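You operate a simulated robot arm through the tools that you are given. There is no shell and no other tool. Be economical: measure what you need, move in short steps, check, and stop when the job is done.

You run a simulated two-armed robot. Do the job below in one go: nothing can be reset, and whatever is moved stays where it is left.

Task
Bag in, fold the valve carton's flap and seal it with the grey tape.
Fine: drying bag inside first, tape pressed along the seam, then its air patch rubbed out with the grip pad, pad back. What is to be rubbed or washed off counts as gone when no trace of it is left.

The check looks at the end state, three seconds after you hand in, the way a careful person would. Anything else that was tipped, shoved, dropped, spilled or broken makes it a failure. A push-on lid holds only when it is set on centred and level and pressed home; a screw cap is set on level and turned clockwise until tight. Flat cloth is picked up by pressing the open fingertips on it (5 to 10 N) and closing them slowly along it; thin cloth reads only 2 to 8 mm in the jaws.

Robot
Two 7-joint arms with two-finger grippers on one trunk, on a base that drives. Base frame: it is fixed to the floor where the robot stands at the start and does not move with it; the origin is under the middle of the robot, x ahead of it, y to its left, z up; the surface under the hand at the start is at about z = 88. Readings come in cm, rad, newtons and seconds.
The left shoulder is at the start at [7.8, 15.1, 100.1], the right one opposite. With the tool pointing down near the work surface each hand reaches from about 10 to 78 cm from the robot's upright axis, wherever it stands, measured 20 degrees to its own side. Places, roughly: inside of the valve carton [30, 10, 100]; valve carton flap [30, 10, 100]; valve carton seam [40, 10, 100]. Payload 2.54 kg a hand.
The TCP of each hand is the grasp point between the finger pads, 3 cm short of the fingertips. In the tool frame z runs along the fingers and y along their closing line. Largest opening 11.6 cm; the body of the gripper starts 9.5 cm behind the TCP.
Orientation is that of the tool frame in the base frame, as a unit quaternion [x, y, z, w]. With the fingers straight down and closing along the base's y, the tool's x points along the base's -x, its y along +y and its z along -z.

Tools
- The arms move only by the tool arm_command. It takes "left_targets", "right_targets" or both (then of equal length, played together; a hand with none holds still); each is a list of rows, each a list of 3 entries, a list of its own where there are three numbers: the shift along the tool's x, y, z in cm, then the turn, a rotation vector about the tool's x, y, z in rad, then the closure, from 0 (fully open) to 1 (shut). In form: [[[x, y, z], [wx, wy, wz], jaw], ...]. A call has 1 to 12 rows; each row shifts and turns the commanded pose from where the row before left it, along the tool's axes as they then stand. Each row takes 0.2 s and may step no farther than 5 cm and 0.15 rad from the row before; otherwise, or with a gripper value out of range, the whole call is refused. Where a pose cannot be reached the arm comes as near as it can. A force on the tool above 60 N (or 10 N above the force at the start of the call, whichever is more), or a blocked arm, ends the call early, and 0.2 s more pass. The fingers move at their own pace (about 7.2 cm/s each) and stop on an object; they squeeze with about 45 N. The grip force told is the motor's: it shows also when the fingers shut on nothing. Time passes only in rows, and 0.2 s behind the last, so rows that do not move let the fingers close. It gives the time, the measured TCP pose, the force on the tool (base axes), the opening and the grip force at its end, in the units of the frame above (readings bear some noise), with the torque about the TCP (base axes, N m) and any sound that the robot's microphone picked up.
- Cameras (640 x 400 px; columns grow to the right, rows downward): "scene" is now at [15.44, 3.45, 117.01]; the picture's right is [0.37, -0.93, 0.00], its down [-0.06, -0.02, -1.00] and it looks along [0.93, 0.37, -0.07] (base axes); focal length 214 px, centre (320, 200). "left" rides on the left gripper at [6.9, 1.5, -12.2] in its tool frame; the picture's right is [-0.21, 0.98, 0.00], its down [-0.83, -0.18, -0.53] and it looks along [-0.52, -0.12, 0.85] (tool axes); focal length 251 px, centre (320, 200). "right" rides on the right gripper at [6.9, -1.5, -12.2] in its tool frame; the picture's right is [0.21, 0.98, 0.00], its down [-0.83, 0.18, -0.53] and it looks along [-0.52, 0.11, 0.85] (tool axes); focal length 251 px, centre (320, 200). There is no depth. A picture from a camera that has moved, and an enlarged one, comes with that camera's place and axes in the base frame and with its lens.
- grab_frame(camera): a new picture of that camera. No time passes.
- raise_lower(by): slides the trunk up (or, below 0, down) by that many cm; the arms and the scene camera ride with it, the base frame stays. It gives what a move gives, with no picture.
- roll_base(legs): drives the robot by 1 to 6 legs, each [ahead, left, turn to the left] in cm, cm and rad, along the robot's own axes; the way and the turn of a leg run together, so that a leg with both is an arc; at most 150 cm and 3.142 rad a leg. The arms and the cameras ride along, it lands a little off, and it stops where it bumps. It gives what a move gives.
- turn_head(pan, tilt): turns the head with the scene camera to pan (to the left, within 1.396 rad either way) and tilt (down, from -0.506 to 1.204), counted from straight ahead of the robot. It gives what a move gives.
- inspect(camera, box): a new picture of the part [left, top, right, bottom] of that camera's present view, enlarged. No time passes.
- close_job(): hands the job in; it is judged then, once.

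Go step by step. Nothing tells you exact positions but the pictures and the camera data: compare them with the known pose of the tool, close in by small moves and look again before you grip or let go. The budget is 120 turns and 108 pictures, counting those below and the enlarged ones. Unless the task says otherwise, let go and move clear before handing in, and close with one line.

The tools are called after ">>>" as a command line: name --argument value ..., lists and objects as JSON in quotes. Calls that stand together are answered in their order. arm_command: Moves the arms, as the interface text tells. Its arguments: {"type":"object","properties":{"left_targets":{"type":"array","items":{"type":"array"}},"right_targets":{"type":"array","items":{"type":"array"}}},"required":[]} The other tools are called the same way: raise_lower (by) slides the trunk up or down; roll_base (legs) drives the base; turn_head (pan, tilt) turns the head that bears the scene camera; grab_frame (camera) takes a picture; inspect (camera, box) takes an enlarged picture of a part of a camera's view; close_job () hands the job in.

At the start:

```text
time: 0.0
left_eef_pos: [29.9, 46.65, 126.83]
left_orientation: [0.0, 1.0, 0.001, 0.0]
left_force: [-0.2, -0.3, -0.1]
left_moment: [0.0, -0.01, 0.0]
left_finger_gap: 11.61
left_grip_force: 0.0
right_eef_pos: [32.96, 5.08, 117.94]
right_orientation: [0.0, 1.0, 0.001, 0.001]
right_force: [-0.3, 0.2, -0.4]
right_moment: [0.02, -0.03, 0.0]
right_finger_gap: 11.63
right_grip_force: 0.1
trunk travel left (down, up): [-23.8, 5.1]
robot x, y, heading: [0.04, -0.06, 0.003]
head pan, tilt: [0.375, 0.066]
```

scene: 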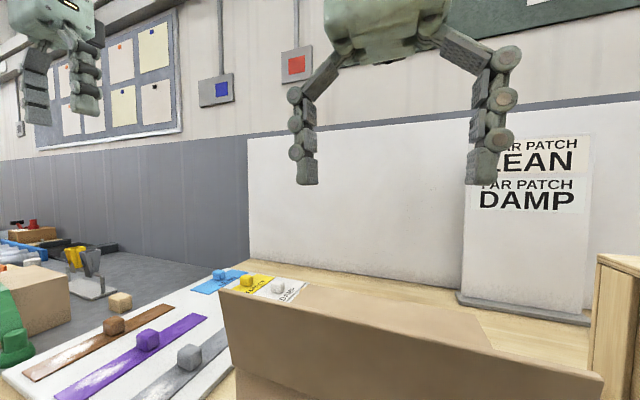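
right: 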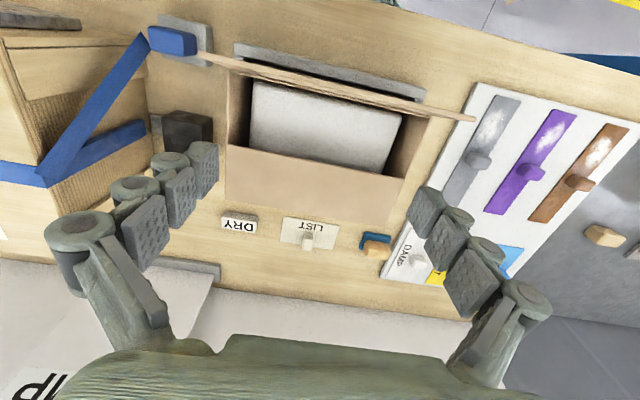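
left: 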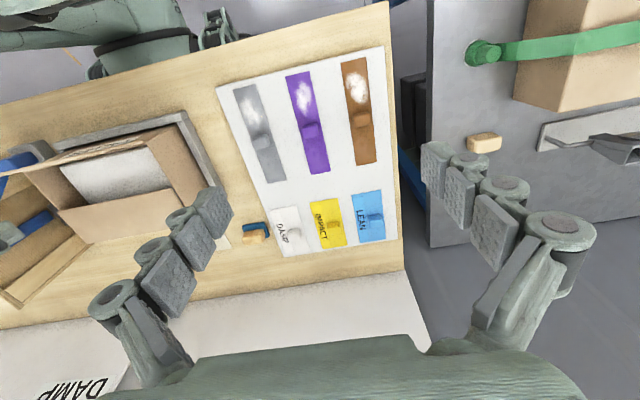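

I see the carton with an open flap, tape strips (grey, purple, brown), stickers, and blocks marked DRY, LIST and DAMP. I'll look closer to identify everything.

>>> turn_head --pan 0.2 --tilt 0.9

>>> inspect --camera "right" --box '[140, 0, 640, 310]'

>>> inspect --camera "left" --box '[0, 50, 420, 310]'

>>> grab_frame --camera "scene"

```text
time: 1.2
left_eef_pos: [30.05, 46.85, 126.81]
left_orientation: [0.0, 1.0, 0.001, -0.001]
left_force: [-0.7, 0.1, -0.1]
left_moment: [-0.02, 0.05, -0.01]
left_finger_gap: 11.58
left_grip_force: 0.1
right_eef_pos: [32.94, 5.02, 118.08]
right_orientation: [0.0, 1.0, 0.0, 0.0]
right_force: [-0.2, -0.1, -0.3]
right_moment: [0.01, 0.01, -0.01]
right_finger_gap: 11.63
right_grip_force: 0.0
trunk travel left (down, up): [-23.8, 5.1]
robot x, y, heading: [0.47, -0.1, -0.004]
head pan, tilt: [0.201, 0.901]
```

```text
1.28 times, centred on (390, 155) of right
camera zoom: at [26.14, 3.49, 130.37], right [-0.21, 0.98, 0.0], down [0.83, 0.18, 0.53], along [0.52, 0.12, -0.85], focal length 322 px, centre (230, 258)
```

zoom: 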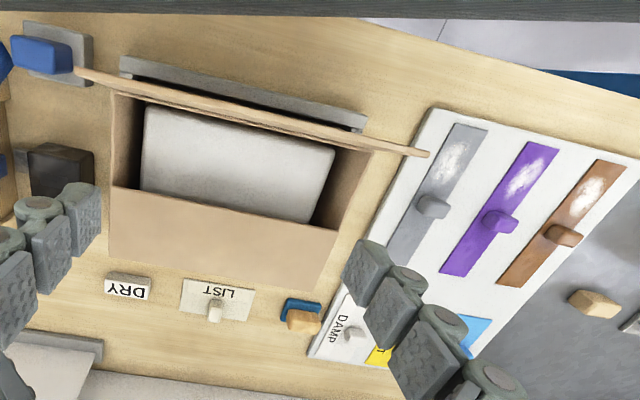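

```text
1.52 times, centred on (210, 180) of left
camera zoom: at [23.17, 48.22, 139.12], right [0.21, 0.98, 0.0], down [0.83, -0.18, 0.53], along [0.52, -0.11, -0.85], focal length 383 px, centre (488, 230)
```

zoom: 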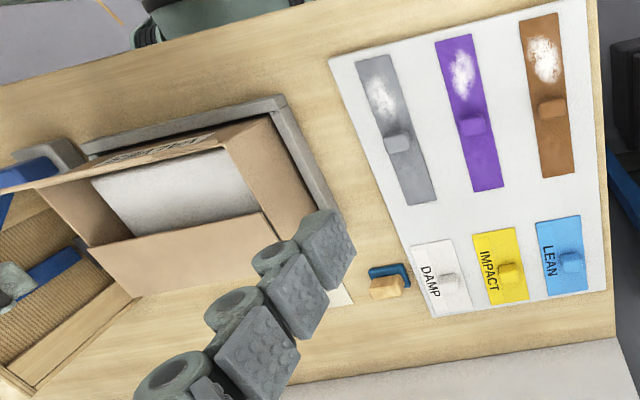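

```text
102 pictures are left
camera scene: at [14.33, 1.61, 109.62], right [0.2, -0.98, 0.0], down [-0.77, -0.16, -0.62], along [0.61, 0.12, -0.78], focal length 214 px, centre (320, 200)
```

scene: 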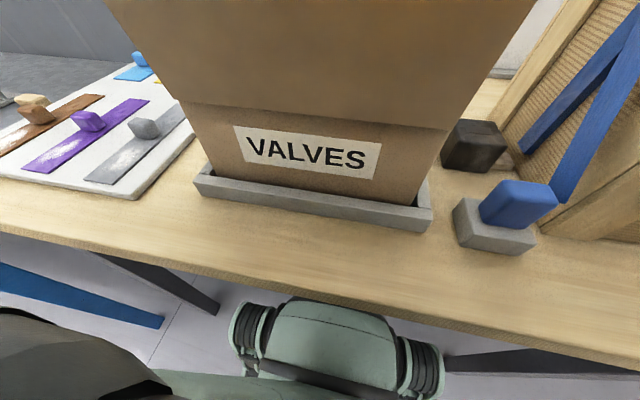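

I see the carton in a grey tray with its flap hinged on the near side. I need close-ups of the small objects and the sign.

>>> turn_head --pan -0.15 --tilt 0.5

>>> grab_frame --camera "scene"

>>> inspect --camera "right" --box '[190, 190, 450, 310]'

>>> inspect --camera "right" --box '[100, 0, 260, 160]'

>>> inspect --camera "left" --box '[220, 50, 400, 160]'

```text
time: 2.0
left_eef_pos: [29.95, 46.87, 126.86]
left_orientation: [0.0, 1.0, 0.0, 0.0]
left_force: [0.5, 0.5, 0.1]
left_moment: [-0.03, 0.02, 0.0]
left_finger_gap: 11.59
left_grip_force: 0.1
right_eef_pos: [32.88, 4.93, 118.08]
right_orientation: [-0.001, 1.0, 0.0, 0.0]
right_force: [0.0, -0.2, -0.1]
right_moment: [0.02, 0.01, 0.0]
right_finger_gap: 11.6
right_grip_force: 0.0
trunk travel left (down, up): [-23.8, 5.1]
robot x, y, heading: [0.06, -0.16, 0.002]
head pan, tilt: [-0.15, 0.499]
```

```text
101 pictures are left
camera scene: at [15.93, -1.25, 112.99], right [-0.15, -0.99, 0.0], down [-0.47, 0.07, -0.88], along [0.87, -0.13, -0.48], focal length 214 px, centre (320, 200)
```

scene: 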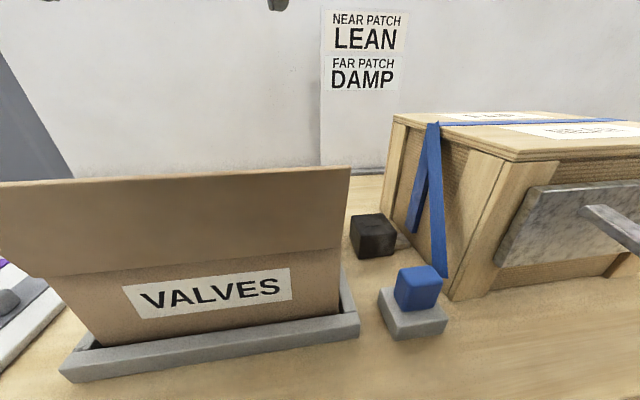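

```text
2.46 times, centred on (320, 250) of right
camera zoom: at [26.14, 3.49, 130.37], right [-0.21, 0.98, 0.0], down [0.83, 0.18, 0.53], along [0.52, 0.12, -0.85], focal length 619 px, centre (320, 77)
```

zoom: 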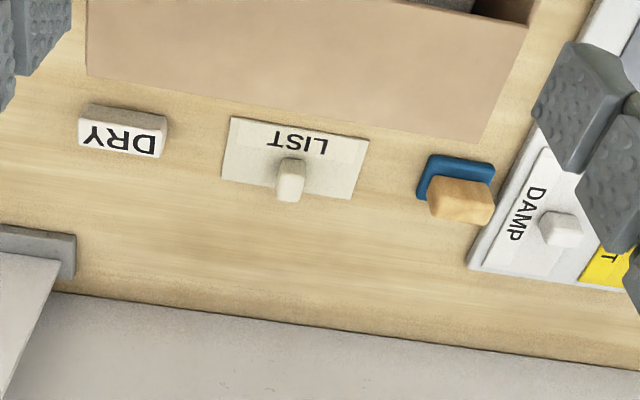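

```text
2.50 times, centred on (180, 80) of right
camera zoom: at [26.14, 3.49, 130.37], right [-0.21, 0.98, 0.0], down [0.83, 0.18, 0.53], along [0.52, 0.12, -0.85], focal length 629 px, centre (670, 500)
```

zoom: 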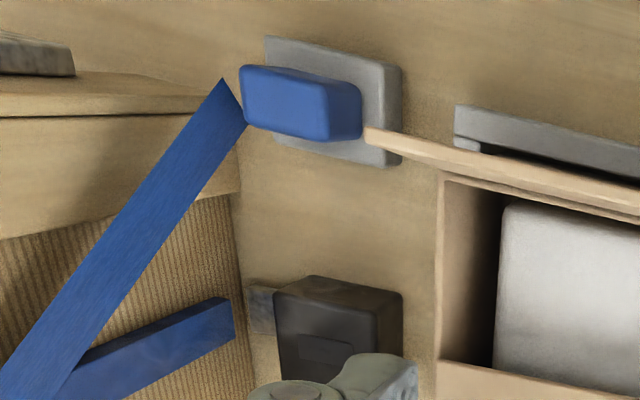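

```text
3.56 times, centred on (310, 105) of left
camera zoom: at [23.17, 48.22, 139.12], right [0.21, 0.98, 0.0], down [0.83, -0.18, 0.53], along [0.52, -0.11, -0.85], focal length 894 px, centre (356, 538)
```

zoom: 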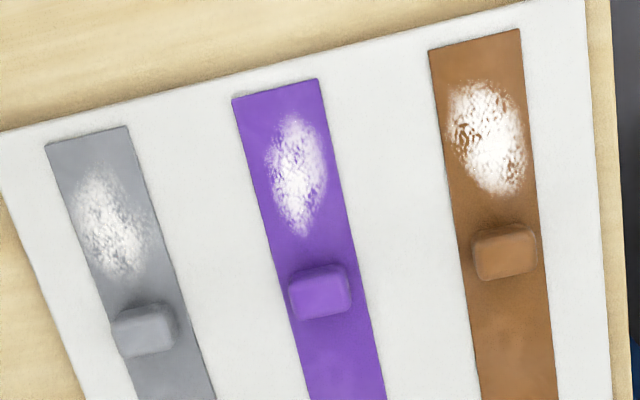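

The tan block sits on a blue plate, the blue block on a grey plate, and there's a dark block. I'll move the hand cameras over for a better look at these candidates for the grip pad.

>>> arm_command --right_targets '[[[0, -4, -2], [0, 0, 0], 0], [[0, -4, 0], [0, 0, 0], 0], [[0, -4, 0], [0, 0, 0], 0], [[4, -2, 0], [0, 0, 0], 0], [[4, 0, 0], [0, 0, 0], 0]]' --left_targets '[[[0, -4, 0], [0, 0, 0], 0], [[0, -4, 0], [0, 0, 0], 0], [[0, -4, 0], [0, 0, 0], 0], [[0, -4, 0], [0, 0, 0], 0], [[0, 0, 0], [0, 0, 0], 0]]'

>>> grab_frame --camera "right"

>>> grab_frame --camera "left"

```text
time: 3.2
left_eef_pos: [32.56, 33.42, 124.61]
left_orientation: [-0.001, 1.0, -0.007, 0.001]
left_force: [0.4, 0.0, -0.1]
left_moment: [0.01, 0.01, -0.01]
left_finger_gap: 11.6
left_grip_force: 0.0
left hand out of reach, approached as far as the arm can: row 2, 4
right_eef_pos: [24.78, -9.01, 120.15]
right_orientation: [0.0, 1.0, 0.0, 0.001]
right_force: [0.2, 0.4, -0.2]
right_moment: [0.01, -0.02, 0.0]
right_finger_gap: 11.62
right_grip_force: 0.1
trunk travel left (down, up): [-23.8, 5.1]
robot x, y, heading: [0.11, 0.36, 0.001]
head pan, tilt: [-0.15, 0.499]
```

```text
97 pictures are left
camera right: at [18.03, -10.55, 132.48], right [-0.21, 0.98, 0.0], down [0.83, 0.18, 0.53], along [0.52, 0.11, -0.85], focal length 251 px, centre (320, 200)
```

right: 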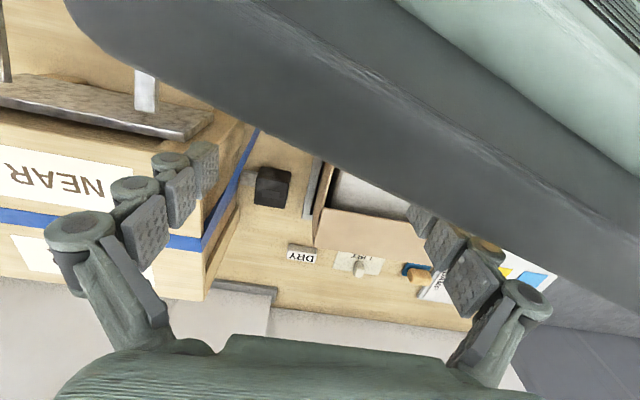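

```text
96 pictures are left
camera left: at [25.8, 35.1, 136.99], right [0.21, 0.98, -0.01], down [0.83, -0.17, 0.54], along [0.52, -0.12, -0.84], focal length 251 px, centre (320, 200)
```

left: 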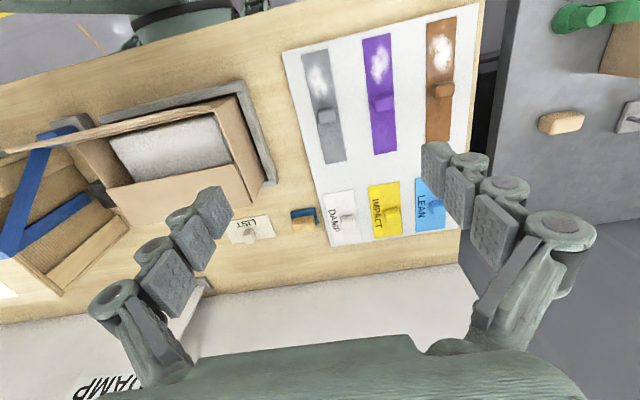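

The crate's labels belong to another job. I'll enlarge the tan/blue item, the dark block and the carton interior.

>>> inspect --camera "left" --box '[220, 180, 340, 255]'

>>> inspect --camera "right" --box '[230, 140, 350, 290]'

>>> inspect --camera "scene" --box '[330, 180, 470, 350]'

>>> inspect --camera "left" --box '[80, 60, 300, 230]'

```text
5.33 times, centred on (280, 218) of left
camera zoom: at [25.8, 35.1, 136.99], right [0.21, 0.98, -0.01], down [0.83, -0.17, 0.54], along [0.52, -0.12, -0.84], focal length 1341 px, centre (533, 107)
```

zoom: 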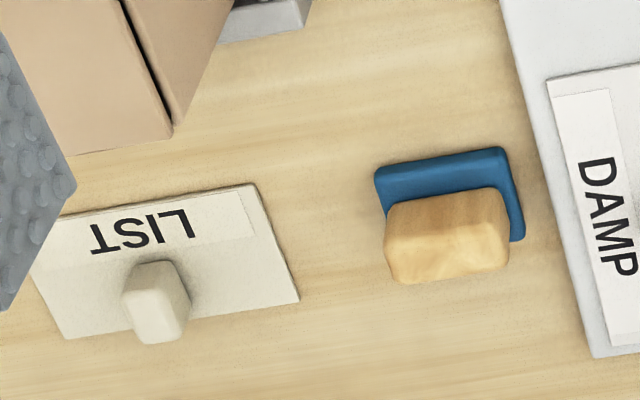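

```text
2.67 times, centred on (290, 215) of right
camera zoom: at [18.03, -10.55, 132.48], right [-0.21, 0.98, 0.0], down [0.83, 0.18, 0.53], along [0.52, 0.11, -0.85], focal length 670 px, centre (400, 160)
```

zoom: 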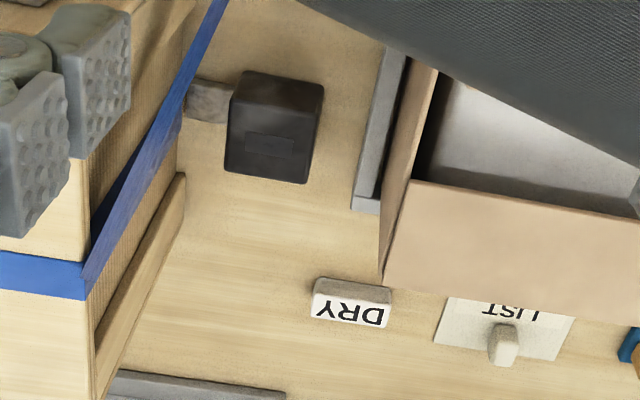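

```text
2.35 times, centred on (400, 265) of scene
camera zoom: at [15.47, -2.27, 112.32], right [-0.27, -0.96, 0.0], down [-0.52, 0.14, -0.84], along [0.81, -0.22, -0.54], focal length 505 px, centre (132, 47)
```

zoom: 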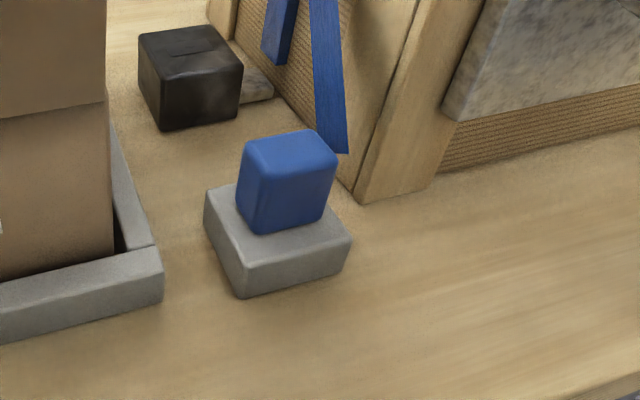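

```text
2.35 times, centred on (190, 145) of left
camera zoom: at [25.8, 35.1, 136.99], right [0.21, 0.98, -0.01], down [0.83, -0.17, 0.54], along [0.52, -0.12, -0.84], focal length 592 px, centre (626, 329)
```

zoom: 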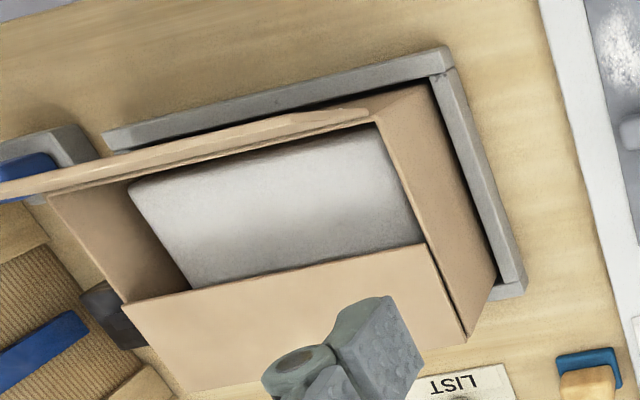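

I still can't decide which item is the grip pad, so I'll look at the other tables too.

>>> turn_head --pan 1.0 --tilt 0.5

>>> grab_frame --camera "scene"

>>> inspect --camera "left" --box '[480, 0, 640, 150]'

>>> turn_head --pan -1.0 --tilt 0.4

>>> grab_frame --camera "scene"

```text
time: 4.6
left_eef_pos: [32.71, 33.37, 124.76]
left_orientation: [-0.001, 1.0, -0.004, 0.0]
left_force: [0.5, -0.8, 0.9]
left_moment: [-0.01, 0.01, -0.02]
left_finger_gap: 11.58
left_grip_force: 0.0
right_eef_pos: [25.01, -9.07, 120.14]
right_orientation: [0.0, 1.0, 0.001, 0.0]
right_force: [-1.0, 0.1, -0.2]
right_moment: [-0.01, -0.01, -0.01]
right_finger_gap: 11.59
right_grip_force: 0.0
trunk travel left (down, up): [-23.8, 5.1]
robot x, y, heading: [-0.35, 0.07, 0.001]
head pan, tilt: [1.0, 0.499]
```

```text
91 pictures are left
camera scene: at [15.51, -2.35, 112.35], right [-0.27, -0.96, 0.0], down [-0.52, 0.15, -0.84], along [0.81, -0.23, -0.54], focal length 214 px, centre (320, 200)
```

scene: 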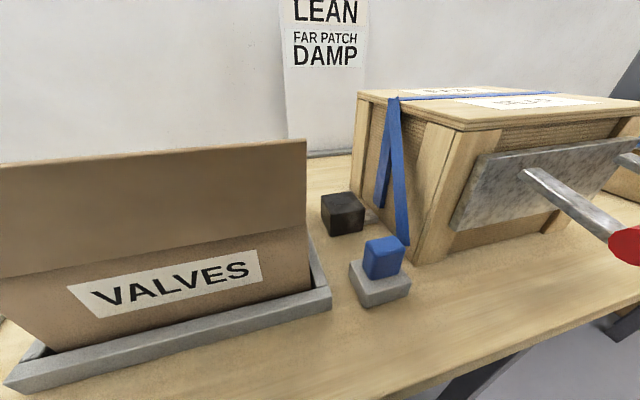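

```text
2.67 times, centred on (560, 75) of left
camera zoom: at [25.88, 34.96, 137.04], right [0.21, 0.98, -0.01], down [0.83, -0.18, 0.54], along [0.52, -0.12, -0.84], focal length 670 px, centre (-320, 533)
```

zoom: 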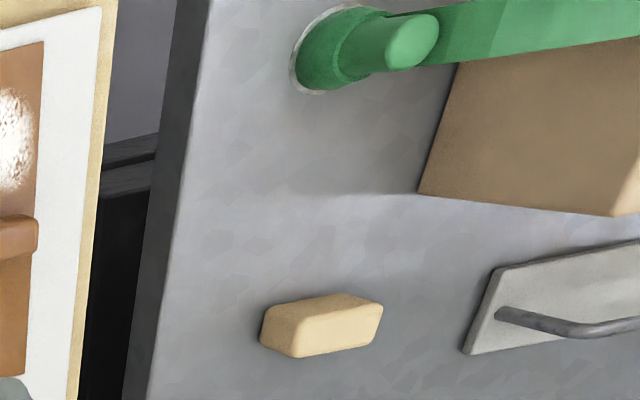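

```text
time: 6.5
left_eef_pos: [32.7, 32.98, 124.76]
left_orientation: [0.0, 1.0, 0.001, 0.0]
left_force: [0.3, 0.6, 0.0]
left_moment: [0.0, 0.0, 0.02]
left_finger_gap: 11.58
left_grip_force: 0.0
right_eef_pos: [25.17, -9.2, 120.2]
right_orientation: [0.003, 1.0, 0.0, 0.0]
right_force: [19.1, -32.2, 7.3]
right_moment: [2.38, 1.11, -1.15]
right_finger_gap: 9.8
right_grip_force: 0.1
trunk travel left (down, up): [-23.8, 5.1]
robot x, y, heading: [-0.31, 0.33, 0.001]
head pan, tilt: [-1.0, 0.4]
```

```text
89 pictures are left
camera scene: at [12.65, -7.25, 114.4], right [-0.79, -0.61, 0.0], down [-0.21, 0.27, -0.94], along [0.58, -0.74, -0.34], focal length 214 px, centre (320, 200)
```

scene: 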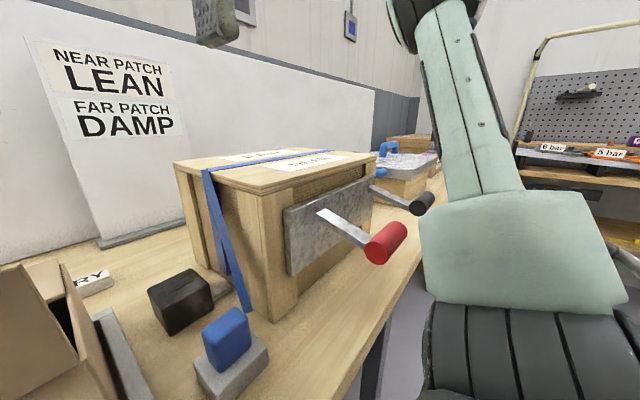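

The head seems to be touching the right hand (force on it). I'll pan back and move the right hand clear.

>>> turn_head --pan -0.3 --tilt 0.4

>>> arm_command --right_targets '[[[-4, 0, 0], [0, 0, 0], 0], [[-4, 0, 0], [0, 0, 0], 0], [[-4, 0, 0], [0, 0, 0], 0]]'

>>> turn_head --pan 1.1 --tilt 0.5

>>> grab_frame --camera "scene"

>>> grab_frame --camera "right"

```text
time: 7.6
left_eef_pos: [32.83, 33.03, 124.88]
left_orientation: [0.0, 1.0, 0.0, 0.001]
left_force: [0.9, 0.5, -0.1]
left_moment: [-0.02, 0.01, 0.01]
left_finger_gap: 11.6
left_grip_force: 0.1
right_eef_pos: [25.0, -8.91, 120.12]
right_orientation: [0.001, 1.0, 0.001, 0.0]
right_force: [0.1, -0.4, 0.5]
right_moment: [0.01, 0.01, 0.0]
right_finger_gap: 11.6
right_grip_force: 0.1
trunk travel left (down, up): [-23.8, 5.1]
robot x, y, heading: [0.2, -0.37, -0.002]
head pan, tilt: [-0.3, 0.4]
```

```text
time: 8.4
left_eef_pos: [32.8, 33.12, 124.8]
left_orientation: [-0.001, 1.0, 0.0, 0.001]
left_force: [0.6, -0.2, 0.0]
left_moment: [0.02, 0.02, -0.03]
left_finger_gap: 11.64
left_grip_force: 0.1
right_eef_pos: [36.99, -8.94, 119.88]
right_orientation: [0.0, 1.0, 0.0, 0.0]
right_force: [-0.3, 0.5, 1.1]
right_moment: [0.03, 0.01, -0.02]
right_finger_gap: 11.6
right_grip_force: 0.1
trunk travel left (down, up): [-23.8, 5.1]
robot x, y, heading: [-0.43, 0.24, -0.002]
head pan, tilt: [-0.3, 0.4]
```

```text
time: 9.9
left_eef_pos: [32.74, 33.09, 124.98]
left_orientation: [0.0, 1.0, 0.001, 0.0]
left_force: [-0.1, 0.1, 0.7]
left_moment: [-0.04, 0.0, 0.01]
left_finger_gap: 11.63
left_grip_force: 0.0
right_eef_pos: [36.91, -9.0, 119.92]
right_orientation: [0.001, 1.0, 0.0, 0.0]
right_force: [0.2, 0.1, 0.0]
right_moment: [0.01, 0.0, -0.01]
right_finger_gap: 11.63
right_grip_force: 0.1
trunk travel left (down, up): [-23.8, 5.1]
robot x, y, heading: [-0.15, 0.04, -0.002]
head pan, tilt: [1.1, 0.499]
```

```text
88 pictures are left
camera scene: at [15.47, -2.61, 112.47], right [-0.3, -0.95, 0.0], down [-0.5, 0.16, -0.85], along [0.81, -0.26, -0.53], focal length 214 px, centre (320, 200)
```

scene: 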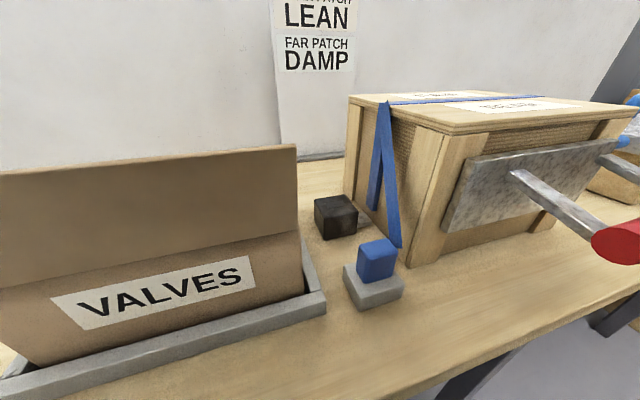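

```text
87 pictures are left
camera right: at [30.07, -10.6, 132.25], right [-0.21, 0.98, 0.0], down [0.83, 0.18, 0.53], along [0.52, 0.12, -0.85], focal length 251 px, centre (320, 200)
```

right: 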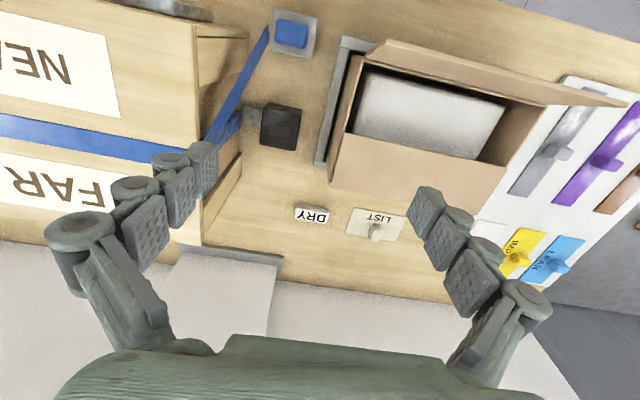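

Reasoning so far: the black block, blue grip and strap belong to the crate. The grip pad is the wooden grip on a blue pad, near (58, 25). The bag "DRY" is near (59, -6), and the carton opening spans x 30–39 and y -6 to 18, with its top at z about 100. I'll move the left hand off the head and take the right hand over the bag.

>>> arm_command --left_targets '[[[0, 4, 0], [0, 0, 0], 0], [[0, 4, 0], [0, 0, 0], 0], [[0, 4, 0], [0, 0, 0], 0], [[0, 2, 0], [0, 0, 0], 0], [[0, 0, 0], [0, 0, 0], 0]]' --right_targets '[[[-4, 0.6, 2.4], [0, 0, 0], 0], [[-4, 0.6, 2.4], [0, 0, 0], 0], [[-4, 0.6, 2.4], [0, 0, 0], 0], [[-4, 0.6, 2.4], [0, 0, 0], 0], [[-4, 0.6, 2.4], [0, 0, 0], 0]]'

>>> grab_frame --camera "right"

>>> turn_head --pan 0.3 --tilt 0.3

>>> grab_frame --camera "scene"

```text
time: 11.1
left_eef_pos: [32.78, 46.98, 124.92]
left_orientation: [0.0, 1.0, 0.0, 0.0]
left_force: [1.1, 0.2, -0.3]
left_moment: [0.0, -0.01, 0.01]
left_finger_gap: 11.61
left_grip_force: 0.1
right_eef_pos: [57.26, -5.93, 107.76]
right_orientation: [0.0, 1.0, 0.001, 0.0]
right_force: [-0.9, -0.8, 0.1]
right_moment: [0.01, 0.06, 0.02]
right_finger_gap: 11.57
right_grip_force: 0.1
trunk travel left (down, up): [-23.8, 5.1]
robot x, y, heading: [-0.01, 0.32, -0.003]
head pan, tilt: [1.1, 0.499]
```

```text
86 pictures are left
camera right: at [50.47, -7.5, 120.09], right [-0.21, 0.98, 0.0], down [0.83, 0.18, 0.53], along [0.52, 0.12, -0.85], focal length 251 px, centre (320, 200)
```

right: 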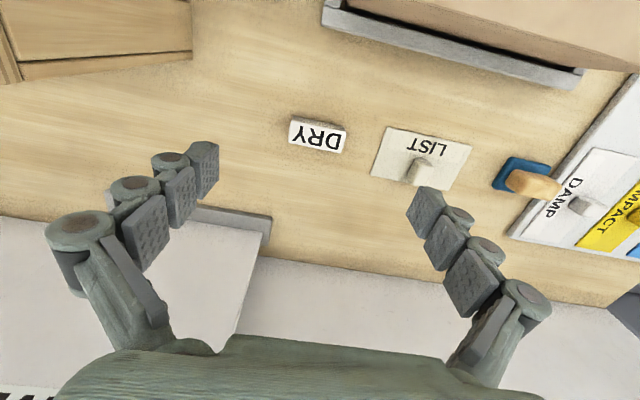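

```text
time: 12.3
left_eef_pos: [32.66, 46.84, 124.95]
left_orientation: [0.0, 1.0, 0.001, 0.0]
left_force: [-0.7, -0.3, -0.3]
left_moment: [-0.04, 0.0, -0.01]
left_finger_gap: 11.59
left_grip_force: 0.2
right_eef_pos: [57.22, -6.07, 107.83]
right_orientation: [0.0, 1.0, 0.001, 0.0]
right_force: [1.0, 0.6, 0.0]
right_moment: [0.0, 0.0, -0.01]
right_finger_gap: 11.6
right_grip_force: 0.1
trunk travel left (down, up): [-23.8, 5.1]
robot x, y, heading: [0.04, -0.28, 0.0]
head pan, tilt: [0.3, 0.3]
```

```text
85 pictures are left
camera scene: at [15.85, 2.87, 114.84], right [0.3, -0.96, 0.0], down [-0.28, -0.09, -0.96], along [0.91, 0.28, -0.3], focal length 214 px, centre (320, 200)
```

scene: 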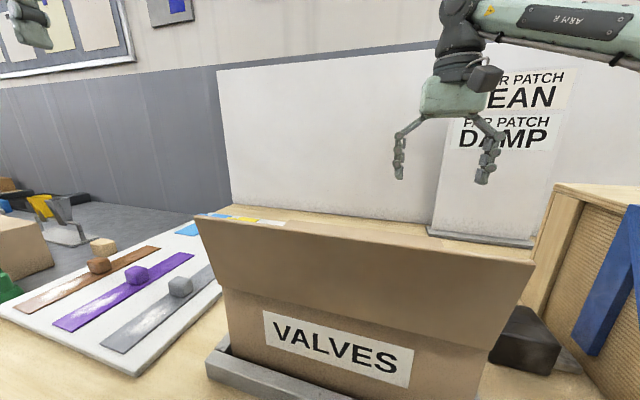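

The bag's centre is about (59.5, -5.8), aligned with y and about 6.8 cm wide. I'll descend on it and close gently.

>>> arm_command --right_targets '[[[-2.3, 0.2, 3], [0, 0, 0], 0], [[0, 0, 4], [0, 0, 0], 0], [[0, 0, 4], [0, 0, 0], 0], [[0, 0, 3], [0, 0, 0], 0], [[0, 0, 1.7], [0, 0, 0], 0], [[0, 0, 0], [0, 0, 0], 0]]'

>>> grab_frame --camera "right"

```text
time: 13.4
left_eef_pos: [31.15, 49.23, 124.72]
left_orientation: [-0.005, 1.0, -0.009, 0.007]
left_force: [0.1, 1.7, -0.1]
left_moment: [-0.1, -0.03, -0.02]
left_finger_gap: 11.58
left_grip_force: 0.0
right_eef_pos: [58.53, -2.48, 104.0]
right_orientation: [-0.015, 0.995, -0.01, 0.099]
right_force: [0.5, -1.2, -0.7]
right_moment: [0.03, 0.07, 0.0]
right_finger_gap: 11.6
right_grip_force: 0.0
trunk travel left (down, up): [-23.8, 5.1]
robot x, y, heading: [-0.24, 0.14, 0.007]
head pan, tilt: [0.3, 0.3]
stopped in row 5 (right hand): the arm was blocked; the commanded pose is now the measured one
```

```text
84 pictures are left
camera right: at [49.43, -4.04, 114.75], right [-0.24, 0.97, -0.06], down [0.7, 0.22, 0.68], along [0.67, 0.12, -0.73], focal length 251 px, centre (320, 200)
```

right: 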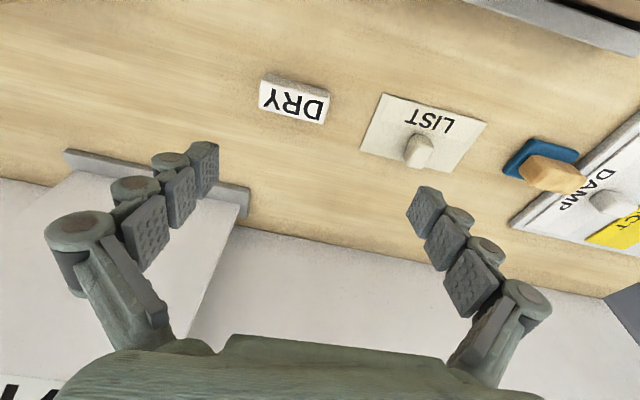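

The arm got blocked partway. I'll look at what it's touching.

>>> turn_head --pan -0.35 --tilt 0.25

>>> grab_frame --camera "scene"

>>> grab_frame --camera "left"

```text
time: 14.4
left_eef_pos: [31.35, 49.36, 124.47]
left_orientation: [-0.003, 1.0, -0.01, 0.007]
left_force: [-0.5, 0.1, 0.1]
left_moment: [0.02, 0.01, -0.02]
left_finger_gap: 11.55
left_grip_force: 0.1
right_eef_pos: [58.48, -2.59, 103.93]
right_orientation: [-0.015, 0.995, -0.013, 0.097]
right_force: [0.6, -0.1, 0.0]
right_moment: [0.04, 0.0, 0.01]
right_finger_gap: 11.61
right_grip_force: 0.1
trunk travel left (down, up): [-23.8, 5.1]
robot x, y, heading: [0.4, 0.41, 0.004]
head pan, tilt: [-0.351, 0.25]
```

```text
83 pictures are left
camera scene: at [14.65, -0.98, 115.71], right [-0.34, -0.94, 0.02], down [-0.22, 0.06, -0.97], along [0.92, -0.33, -0.23], focal length 214 px, centre (320, 200)
```

scene: 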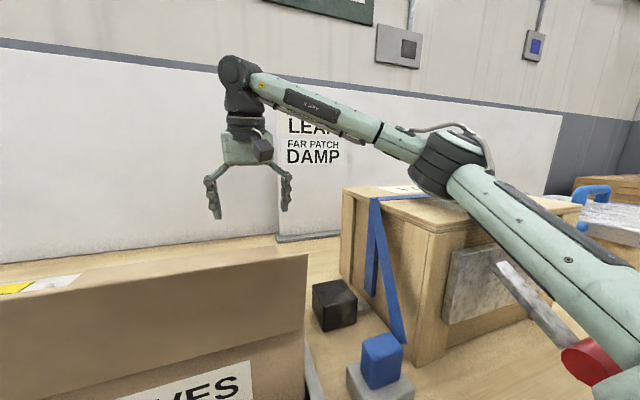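

```text
82 pictures are left
camera left: at [24.23, 51.05, 136.63], right [0.21, 0.98, -0.02], down [0.82, -0.17, 0.55], along [0.53, -0.13, -0.84], focal length 251 px, centre (320, 200)
```

left: 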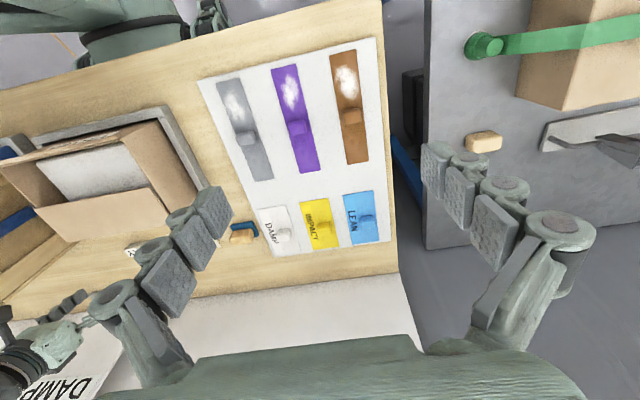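

The right elbow has come down on the crate. I'll lift the right arm back up and away, and use the left hand for the bag instead.

>>> arm_command --right_targets '[[[0, 0, -3], [0, 0, 0], 0], [[0, 0, -4], [0, 0.1, 0], 0], [[2, 0, -4], [0, 0.1, 0], 0], [[4, 0, -2], [0, 0, 0], 0], [[4, 0, 0], [0, 0, 0], 0]]'

>>> grab_frame --camera "scene"

```text
time: 15.6
left_eef_pos: [32.44, 47.28, 125.1]
left_orientation: [-0.003, 1.0, 0.0, 0.001]
left_force: [-1.2, -0.9, -0.7]
left_moment: [0.04, -0.01, 0.01]
left_finger_gap: 11.6
left_grip_force: 0.1
right_eef_pos: [48.35, -4.84, 114.83]
right_orientation: [-0.008, 1.0, -0.001, -0.021]
right_force: [-0.3, -0.3, 0.2]
right_moment: [-0.04, -0.05, 0.0]
right_finger_gap: 11.58
right_grip_force: 0.1
trunk travel left (down, up): [-23.8, 5.1]
robot x, y, heading: [0.06, -0.11, 0.006]
head pan, tilt: [-0.351, 0.25]
```

```text
81 pictures are left
camera scene: at [15.7, -2.88, 115.32], right [-0.34, -0.94, 0.0], down [-0.23, 0.08, -0.97], along [0.91, -0.33, -0.25], focal length 214 px, centre (320, 200)
```

scene: 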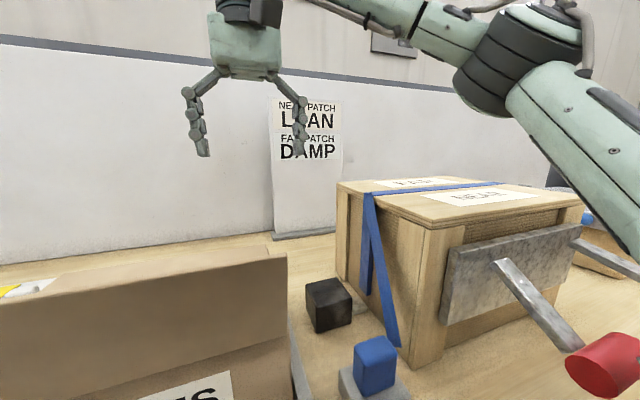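

The crate looks unmoved. I'll park the right hand higher and back, raise the trunk, and check the space to the left before I shift the base.

>>> arm_command --right_targets '[[[4, 0, -3], [0, 0, 0], 0], [[4, -1, -2], [0, 0, 0], 0], [[4, -2, 0], [0, 0, 0], 0], [[0, -2, 0], [0, 0, 0], 0]]'

>>> raise_lower --by 5

>>> turn_head --pan 1.15 --tilt 0.6

>>> grab_frame --camera "scene"

```text
time: 16.6
left_eef_pos: [32.61, 47.24, 124.92]
left_orientation: [-0.002, 1.0, 0.0, 0.0]
left_force: [-0.4, 0.8, 0.0]
left_moment: [0.0, -0.01, 0.01]
left_finger_gap: 11.62
left_grip_force: 0.1
right_eef_pos: [36.49, -10.04, 120.07]
right_orientation: [-0.01, 1.0, -0.001, -0.022]
right_force: [0.0, -0.1, 0.7]
right_moment: [-0.02, -0.03, 0.03]
right_finger_gap: 11.59
right_grip_force: 0.0
trunk travel left (down, up): [-23.8, 5.1]
robot x, y, heading: [0.22, 0.16, 0.002]
head pan, tilt: [-0.351, 0.25]
```

```text
time: 17.5
left_eef_pos: [32.56, 47.25, 129.88]
left_orientation: [-0.002, 1.0, 0.001, 0.0]
left_force: [-0.1, -1.5, -0.6]
left_moment: [0.0, -0.01, 0.01]
left_finger_gap: 11.57
left_grip_force: 0.1
right_eef_pos: [36.63, -10.08, 125.22]
right_orientation: [-0.008, 1.0, -0.001, -0.021]
right_force: [1.0, 1.1, -0.1]
right_moment: [0.0, 0.03, 0.01]
right_finger_gap: 11.59
right_grip_force: 0.1
trunk travel left (down, up): [-28.8, 0.1]
robot x, y, heading: [0.01, 0.22, 0.005]
head pan, tilt: [-0.351, 0.25]
```

```text
time: 19.1
left_eef_pos: [32.48, 47.27, 129.98]
left_orientation: [-0.002, 1.0, 0.0, 0.0]
left_force: [0.1, 0.7, 0.4]
left_moment: [-0.02, 0.01, 0.0]
left_finger_gap: 11.57
left_grip_force: 0.1
right_eef_pos: [36.55, -9.94, 125.29]
right_orientation: [-0.009, 1.0, -0.001, -0.02]
right_force: [1.4, 0.3, 0.2]
right_moment: [-0.01, -0.04, -0.01]
right_finger_gap: 11.58
right_grip_force: 0.0
trunk travel left (down, up): [-28.8, 0.1]
robot x, y, heading: [0.19, 0.65, 0.004]
head pan, tilt: [1.15, 0.6]
```

```text
80 pictures are left
camera scene: at [10.57, 8.38, 117.09], right [0.91, -0.4, 0.0], down [-0.23, -0.52, -0.83], along [0.33, 0.75, -0.56], focal length 214 px, centre (320, 200)
```

scene: 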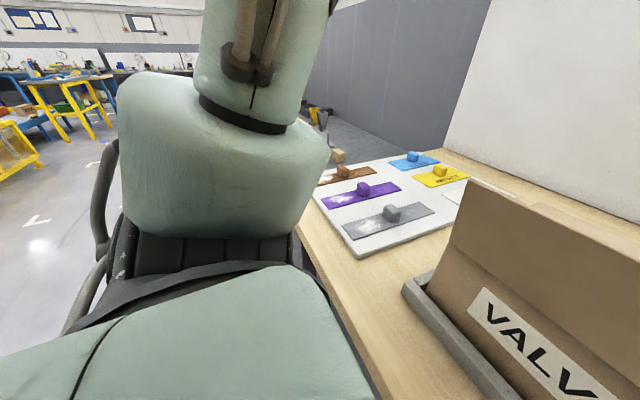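

There's open floor to the left, so I'll shift the base 12 cm left to give the left arm clearance around the carton.

>>> roll_base --legs '[[0, 12, 0]]'

>>> turn_head --pan 0.1 --tilt 0.35

>>> arm_command --left_targets '[[[-3, -3, 2], [0, 0, 0], 0], [[-3, -3, 2], [0, 0, 0], 0], [[-3, -3, 2], [0, 0, 0], 0], [[-3, -3, 2], [0, 0, 0], 0], [[-3, -3, 2], [0, 0, 0], 0], [[-3, -3, 2], [0, 0, 0], 0], [[-3, -3, 2], [0, 0, 0], 0], [[-3, -3, 1], [0, 0, 0], 0]]'

>>> grab_frame --camera "scene"

```text
time: 20.9
left_eef_pos: [32.46, 59.05, 129.96]
left_orientation: [-0.002, 1.0, 0.001, 0.0]
left_force: [0.4, -0.4, -0.8]
left_moment: [-0.02, -0.01, -0.01]
left_finger_gap: 11.6
left_grip_force: 0.0
right_eef_pos: [36.53, 1.91, 125.32]
right_orientation: [-0.009, 1.0, -0.001, -0.021]
right_force: [0.6, 1.1, -0.4]
right_moment: [-0.01, 0.01, 0.01]
right_finger_gap: 11.59
right_grip_force: 0.0
trunk travel left (down, up): [-28.8, 0.1]
robot x, y, heading: [-0.08, 12.37, 0.007]
head pan, tilt: [1.15, 0.6]
```

```text
time: 22.2
left_eef_pos: [32.38, 59.08, 129.98]
left_orientation: [-0.003, 1.0, 0.001, 0.0]
left_force: [-0.2, 0.1, 0.0]
left_moment: [0.01, 0.0, -0.01]
left_finger_gap: 11.61
left_grip_force: 0.1
right_eef_pos: [36.53, 1.83, 125.26]
right_orientation: [-0.009, 1.0, -0.001, -0.021]
right_force: [-0.8, -0.2, 0.3]
right_moment: [-0.01, -0.03, 0.0]
right_finger_gap: 11.6
right_grip_force: 0.1
trunk travel left (down, up): [-28.8, 0.1]
robot x, y, heading: [-0.01, 12.08, 0.008]
head pan, tilt: [0.099, 0.351]
```

```text
time: 24.0
left_eef_pos: [56.72, 35.62, 114.63]
left_orientation: [-0.006, 1.0, -0.004, -0.004]
left_force: [0.3, 0.1, -0.5]
left_moment: [-0.01, 0.01, 0.0]
left_finger_gap: 11.59
left_grip_force: 0.0
right_eef_pos: [36.62, 1.83, 125.2]
right_orientation: [-0.009, 1.0, -0.001, -0.02]
right_force: [-0.3, -0.4, 0.0]
right_moment: [0.03, 0.02, 0.04]
right_finger_gap: 11.59
right_grip_force: 0.2
trunk travel left (down, up): [-28.8, 0.1]
robot x, y, heading: [0.06, 12.09, 0.006]
head pan, tilt: [0.099, 0.351]
```

```text
79 pictures are left
camera scene: at [15.43, 8.09, 120.31], right [-0.43, -0.9, 0.0], down [-0.22, 0.11, -0.97], along [0.88, -0.41, -0.25], focal length 214 px, centre (320, 200)
```

scene: 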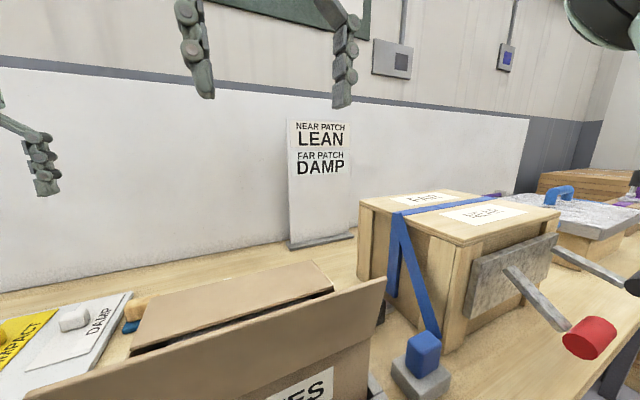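

The left arm clears everything so far. I'll continue toward the bag and tuck the right hand aside.

>>> arm_command --left_targets '[[[-0.4, -4.5, 0], [0, 0, 0], 0], [[-0.4, -4.5, 0], [0, 0, 0], 0], [[-0.4, -4.5, 0], [0, 0, 0], 0], [[-0.4, -4.5, 0], [0, 0, 0], 0], [[-0.4, -4.5, 1], [0, 0, 0], 0], [[-0.4, -4.5, 1], [0, 0, 0], 0], [[-0.3, -4.5, 1], [0, 0, 0], 0], [[0, -4.5, 1], [0, 0, 0], 0], [[0, -4.5, 1], [0, 0, 0], 0]]' --right_targets '[[[0, -2, 0], [0, 0, 0], 0], [[0, -2, 0], [0, 0, 0], 0], [[0, -2, 0], [0, 0, 0], 0], [[0, -2, 0], [0, 0, 0], 0], [[0, -2, 0], [0, 0, 0], 0], [[0, 0, 0], [0, 0, 0], 0], [[0, 0, 0], [0, 0, 0], 0], [[0, 0, 0], [0, 0, 0], 0], [[0, 0, 0], [0, 0, 0], 0]]'

>>> grab_frame --camera "left"

>>> grab_frame --camera "right"

>>> grab_frame --camera "scene"

```text
time: 26.0
left_eef_pos: [61.39, 23.81, 116.01]
left_orientation: [-0.001, 1.0, -0.001, 0.0]
left_force: [-0.4, 0.1, 0.9]
left_moment: [-0.02, 0.02, 0.02]
left_finger_gap: 11.59
left_grip_force: 0.1
left hand out of reach, approached as far as the arm can: row 2, 3, 4, 5, 6, 7, 8, 9
right_eef_pos: [36.87, -8.25, 125.23]
right_orientation: [-0.009, 1.0, -0.001, -0.02]
right_force: [0.5, 1.0, 0.2]
right_moment: [0.02, -0.02, 0.01]
right_finger_gap: 11.58
right_grip_force: 0.2
trunk travel left (down, up): [-28.8, 0.1]
robot x, y, heading: [-0.01, 12.0, 0.008]
head pan, tilt: [0.099, 0.351]
```

```text
78 pictures are left
camera left: at [54.55, 25.31, 128.34], right [0.21, 0.98, 0.0], down [0.83, -0.18, 0.53], along [0.52, -0.11, -0.85], focal length 251 px, centre (320, 200)
```

left: 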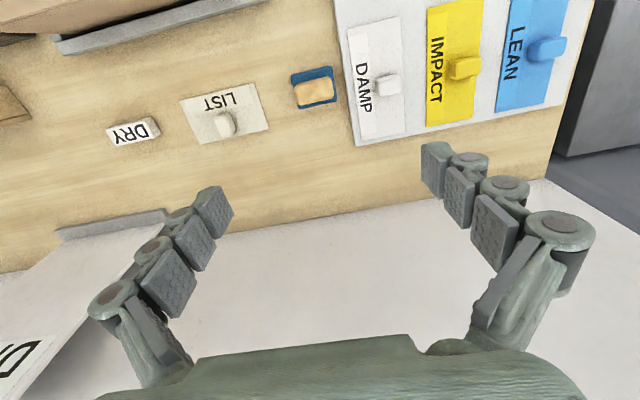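

```text
77 pictures are left
camera right: at [30.51, -9.9, 137.87], right [-0.23, 0.97, 0.01], down [0.84, 0.2, 0.5], along [0.48, 0.12, -0.87], focal length 251 px, centre (320, 200)
```

right: 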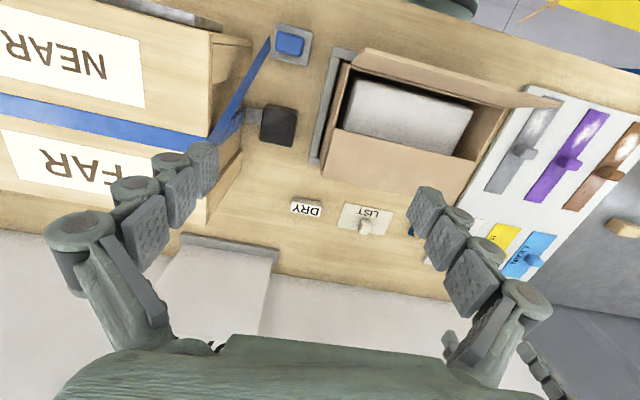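

```text
76 pictures are left
camera scene: at [16.19, 13.1, 119.37], right [0.1, -0.99, 0.0], down [-0.34, -0.04, -0.94], along [0.93, 0.1, -0.34], focal length 214 px, centre (320, 200)
```

scene: 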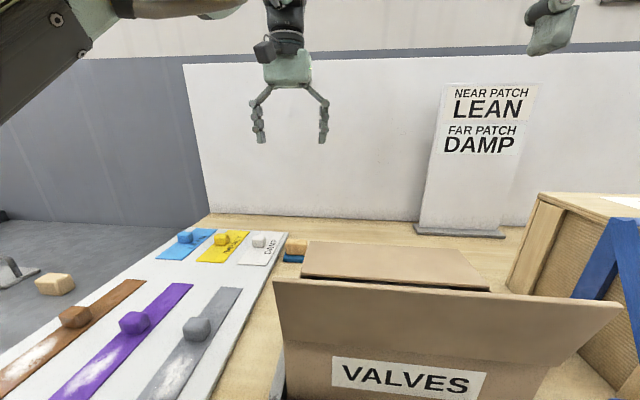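

The left arm is at its reach limit at this height. A lower hand should reach farther, so I'll descend a bit and see.

>>> arm_command --left_targets '[[[0.5, 0, 4], [0, 0, 0], 0], [[0.5, 0, 4], [0, 0, 0], 0], [[0.5, 0, 0], [0, 0, 0], 0]]'

```text
time: 26.8
left_eef_pos: [63.49, 25.98, 109.73]
left_orientation: [-0.002, 1.0, 0.001, -0.001]
left_force: [0.9, -0.5, -0.2]
left_moment: [0.01, -0.02, -0.02]
left_finger_gap: 11.63
left_grip_force: 0.0
left hand out of reach, approached as far as the arm can: row 1, 2, 3
right_eef_pos: [36.73, -8.21, 125.28]
right_orientation: [-0.009, 1.0, -0.001, -0.021]
right_force: [0.7, 0.6, -0.8]
right_moment: [-0.03, 0.01, 0.0]
right_finger_gap: 11.58
right_grip_force: 0.1
trunk travel left (down, up): [-28.8, 0.1]
robot x, y, heading: [0.13, 11.6, 0.004]
head pan, tilt: [0.099, 0.351]
```

It seems limited on the inward side. I'll bring the command back outward, move the base right, and approach from there.

>>> arm_command --left_targets '[[[0, 4, -1], [0, 0, 0], 0], [[0, 4, 0], [0, 0, 0], 0], [[0, 4, 0], [0, 0, 0], 0], [[0, 4, 0], [0, 0, 0], 0], [[0, 4, 0], [0, 0, 0], 0], [[0, 4, 0], [0, 0, 0], 0]]'

>>> roll_base --legs '[[0, -16, 0]]'

>>> arm_command --left_targets '[[[0, 0, 0], [0, 0, 0], 0]]'

```text
time: 28.2
left_eef_pos: [63.62, 50.13, 110.76]
left_orientation: [-0.002, 1.0, 0.0, 0.0]
left_force: [-0.3, 0.4, -0.2]
left_moment: [-0.04, -0.01, 0.0]
left_finger_gap: 11.61
left_grip_force: 0.1
right_eef_pos: [36.85, -8.08, 125.19]
right_orientation: [-0.009, 1.0, -0.001, -0.021]
right_force: [-0.6, -0.1, 0.5]
right_moment: [-0.03, 0.02, 0.02]
right_finger_gap: 11.59
right_grip_force: 0.2
trunk travel left (down, up): [-28.8, 0.1]
robot x, y, heading: [-0.1, 11.8, 0.004]
head pan, tilt: [0.099, 0.351]
```

```text
time: 30.4
left_eef_pos: [63.55, 34.06, 110.78]
left_orientation: [-0.003, 1.0, 0.001, 0.0]
left_force: [-0.2, 0.4, 0.3]
left_moment: [0.01, 0.03, 0.01]
left_finger_gap: 11.58
left_grip_force: 0.1
right_eef_pos: [36.98, -24.36, 125.36]
right_orientation: [-0.01, 1.0, -0.002, -0.021]
right_force: [0.4, 0.1, 0.9]
right_moment: [-0.01, 0.03, 0.01]
right_finger_gap: 11.59
right_grip_force: 0.1
trunk travel left (down, up): [-28.8, 0.1]
robot x, y, heading: [-0.06, -4.43, 0.007]
head pan, tilt: [0.099, 0.351]
```

```text
time: 30.8
left_eef_pos: [63.49, 33.93, 110.8]
left_orientation: [-0.003, 1.0, 0.002, 0.0]
left_force: [-0.7, 0.8, -0.1]
left_moment: [0.02, 0.0, 0.01]
left_finger_gap: 11.62
left_grip_force: 0.0
right_eef_pos: [36.98, -24.25, 125.4]
right_orientation: [-0.01, 1.0, -0.001, -0.022]
right_force: [0.4, 0.1, -0.4]
right_moment: [0.03, 0.06, 0.04]
right_finger_gap: 11.6
right_grip_force: 0.2
trunk travel left (down, up): [-28.8, 0.1]
robot x, y, heading: [0.05, -4.4, 0.005]
head pan, tilt: [0.099, 0.351]
```

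The commanded pose follows the measured one. Now I'll move the left hand toward the bag at a lower height.

>>> arm_command --left_targets '[[[1, -4.4, 1.5], [0, 0, 0], 0], [[1, -4.4, 1.5], [0, 0, 0], 0], [[1, -4.4, 1.5], [0, 0, 0], 0], [[1, -4.4, 1.5], [0, 0, 0], 0], [[0, -4.4, 1], [0, 0, 0], 0], [[0, -4.4, 0], [0, 0, 0], 0], [[0, -4.4, 0], [0, 0, 0], 0]]'

>>> grab_frame --camera "scene"

```text
time: 32.4
left_eef_pos: [61.51, 26.22, 107.69]
left_orientation: [-0.004, 1.0, 0.0, 0.0]
left_force: [-0.7, -0.5, 0.8]
left_moment: [-0.02, -0.03, 0.01]
left_finger_gap: 11.61
left_grip_force: 0.0
left hand out of reach, approached as far as the arm can: row 2, 3, 4, 5, 6, 7
right_eef_pos: [36.88, -24.34, 125.29]
right_orientation: [-0.01, 1.0, -0.001, -0.021]
right_force: [0.3, -0.9, -0.8]
right_moment: [0.01, 0.04, 0.0]
right_finger_gap: 11.62
right_grip_force: 0.0
trunk travel left (down, up): [-28.8, 0.1]
robot x, y, heading: [0.48, -4.05, 0.003]
head pan, tilt: [0.099, 0.351]
```

```text
75 pictures are left
camera scene: at [16.29, -2.99, 119.37], right [0.11, -0.99, 0.0], down [-0.34, -0.04, -0.94], along [0.93, 0.1, -0.34], focal length 214 px, centre (320, 200)
```

scene: 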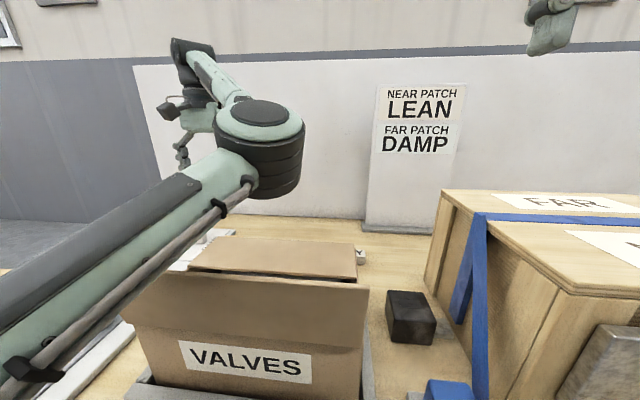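

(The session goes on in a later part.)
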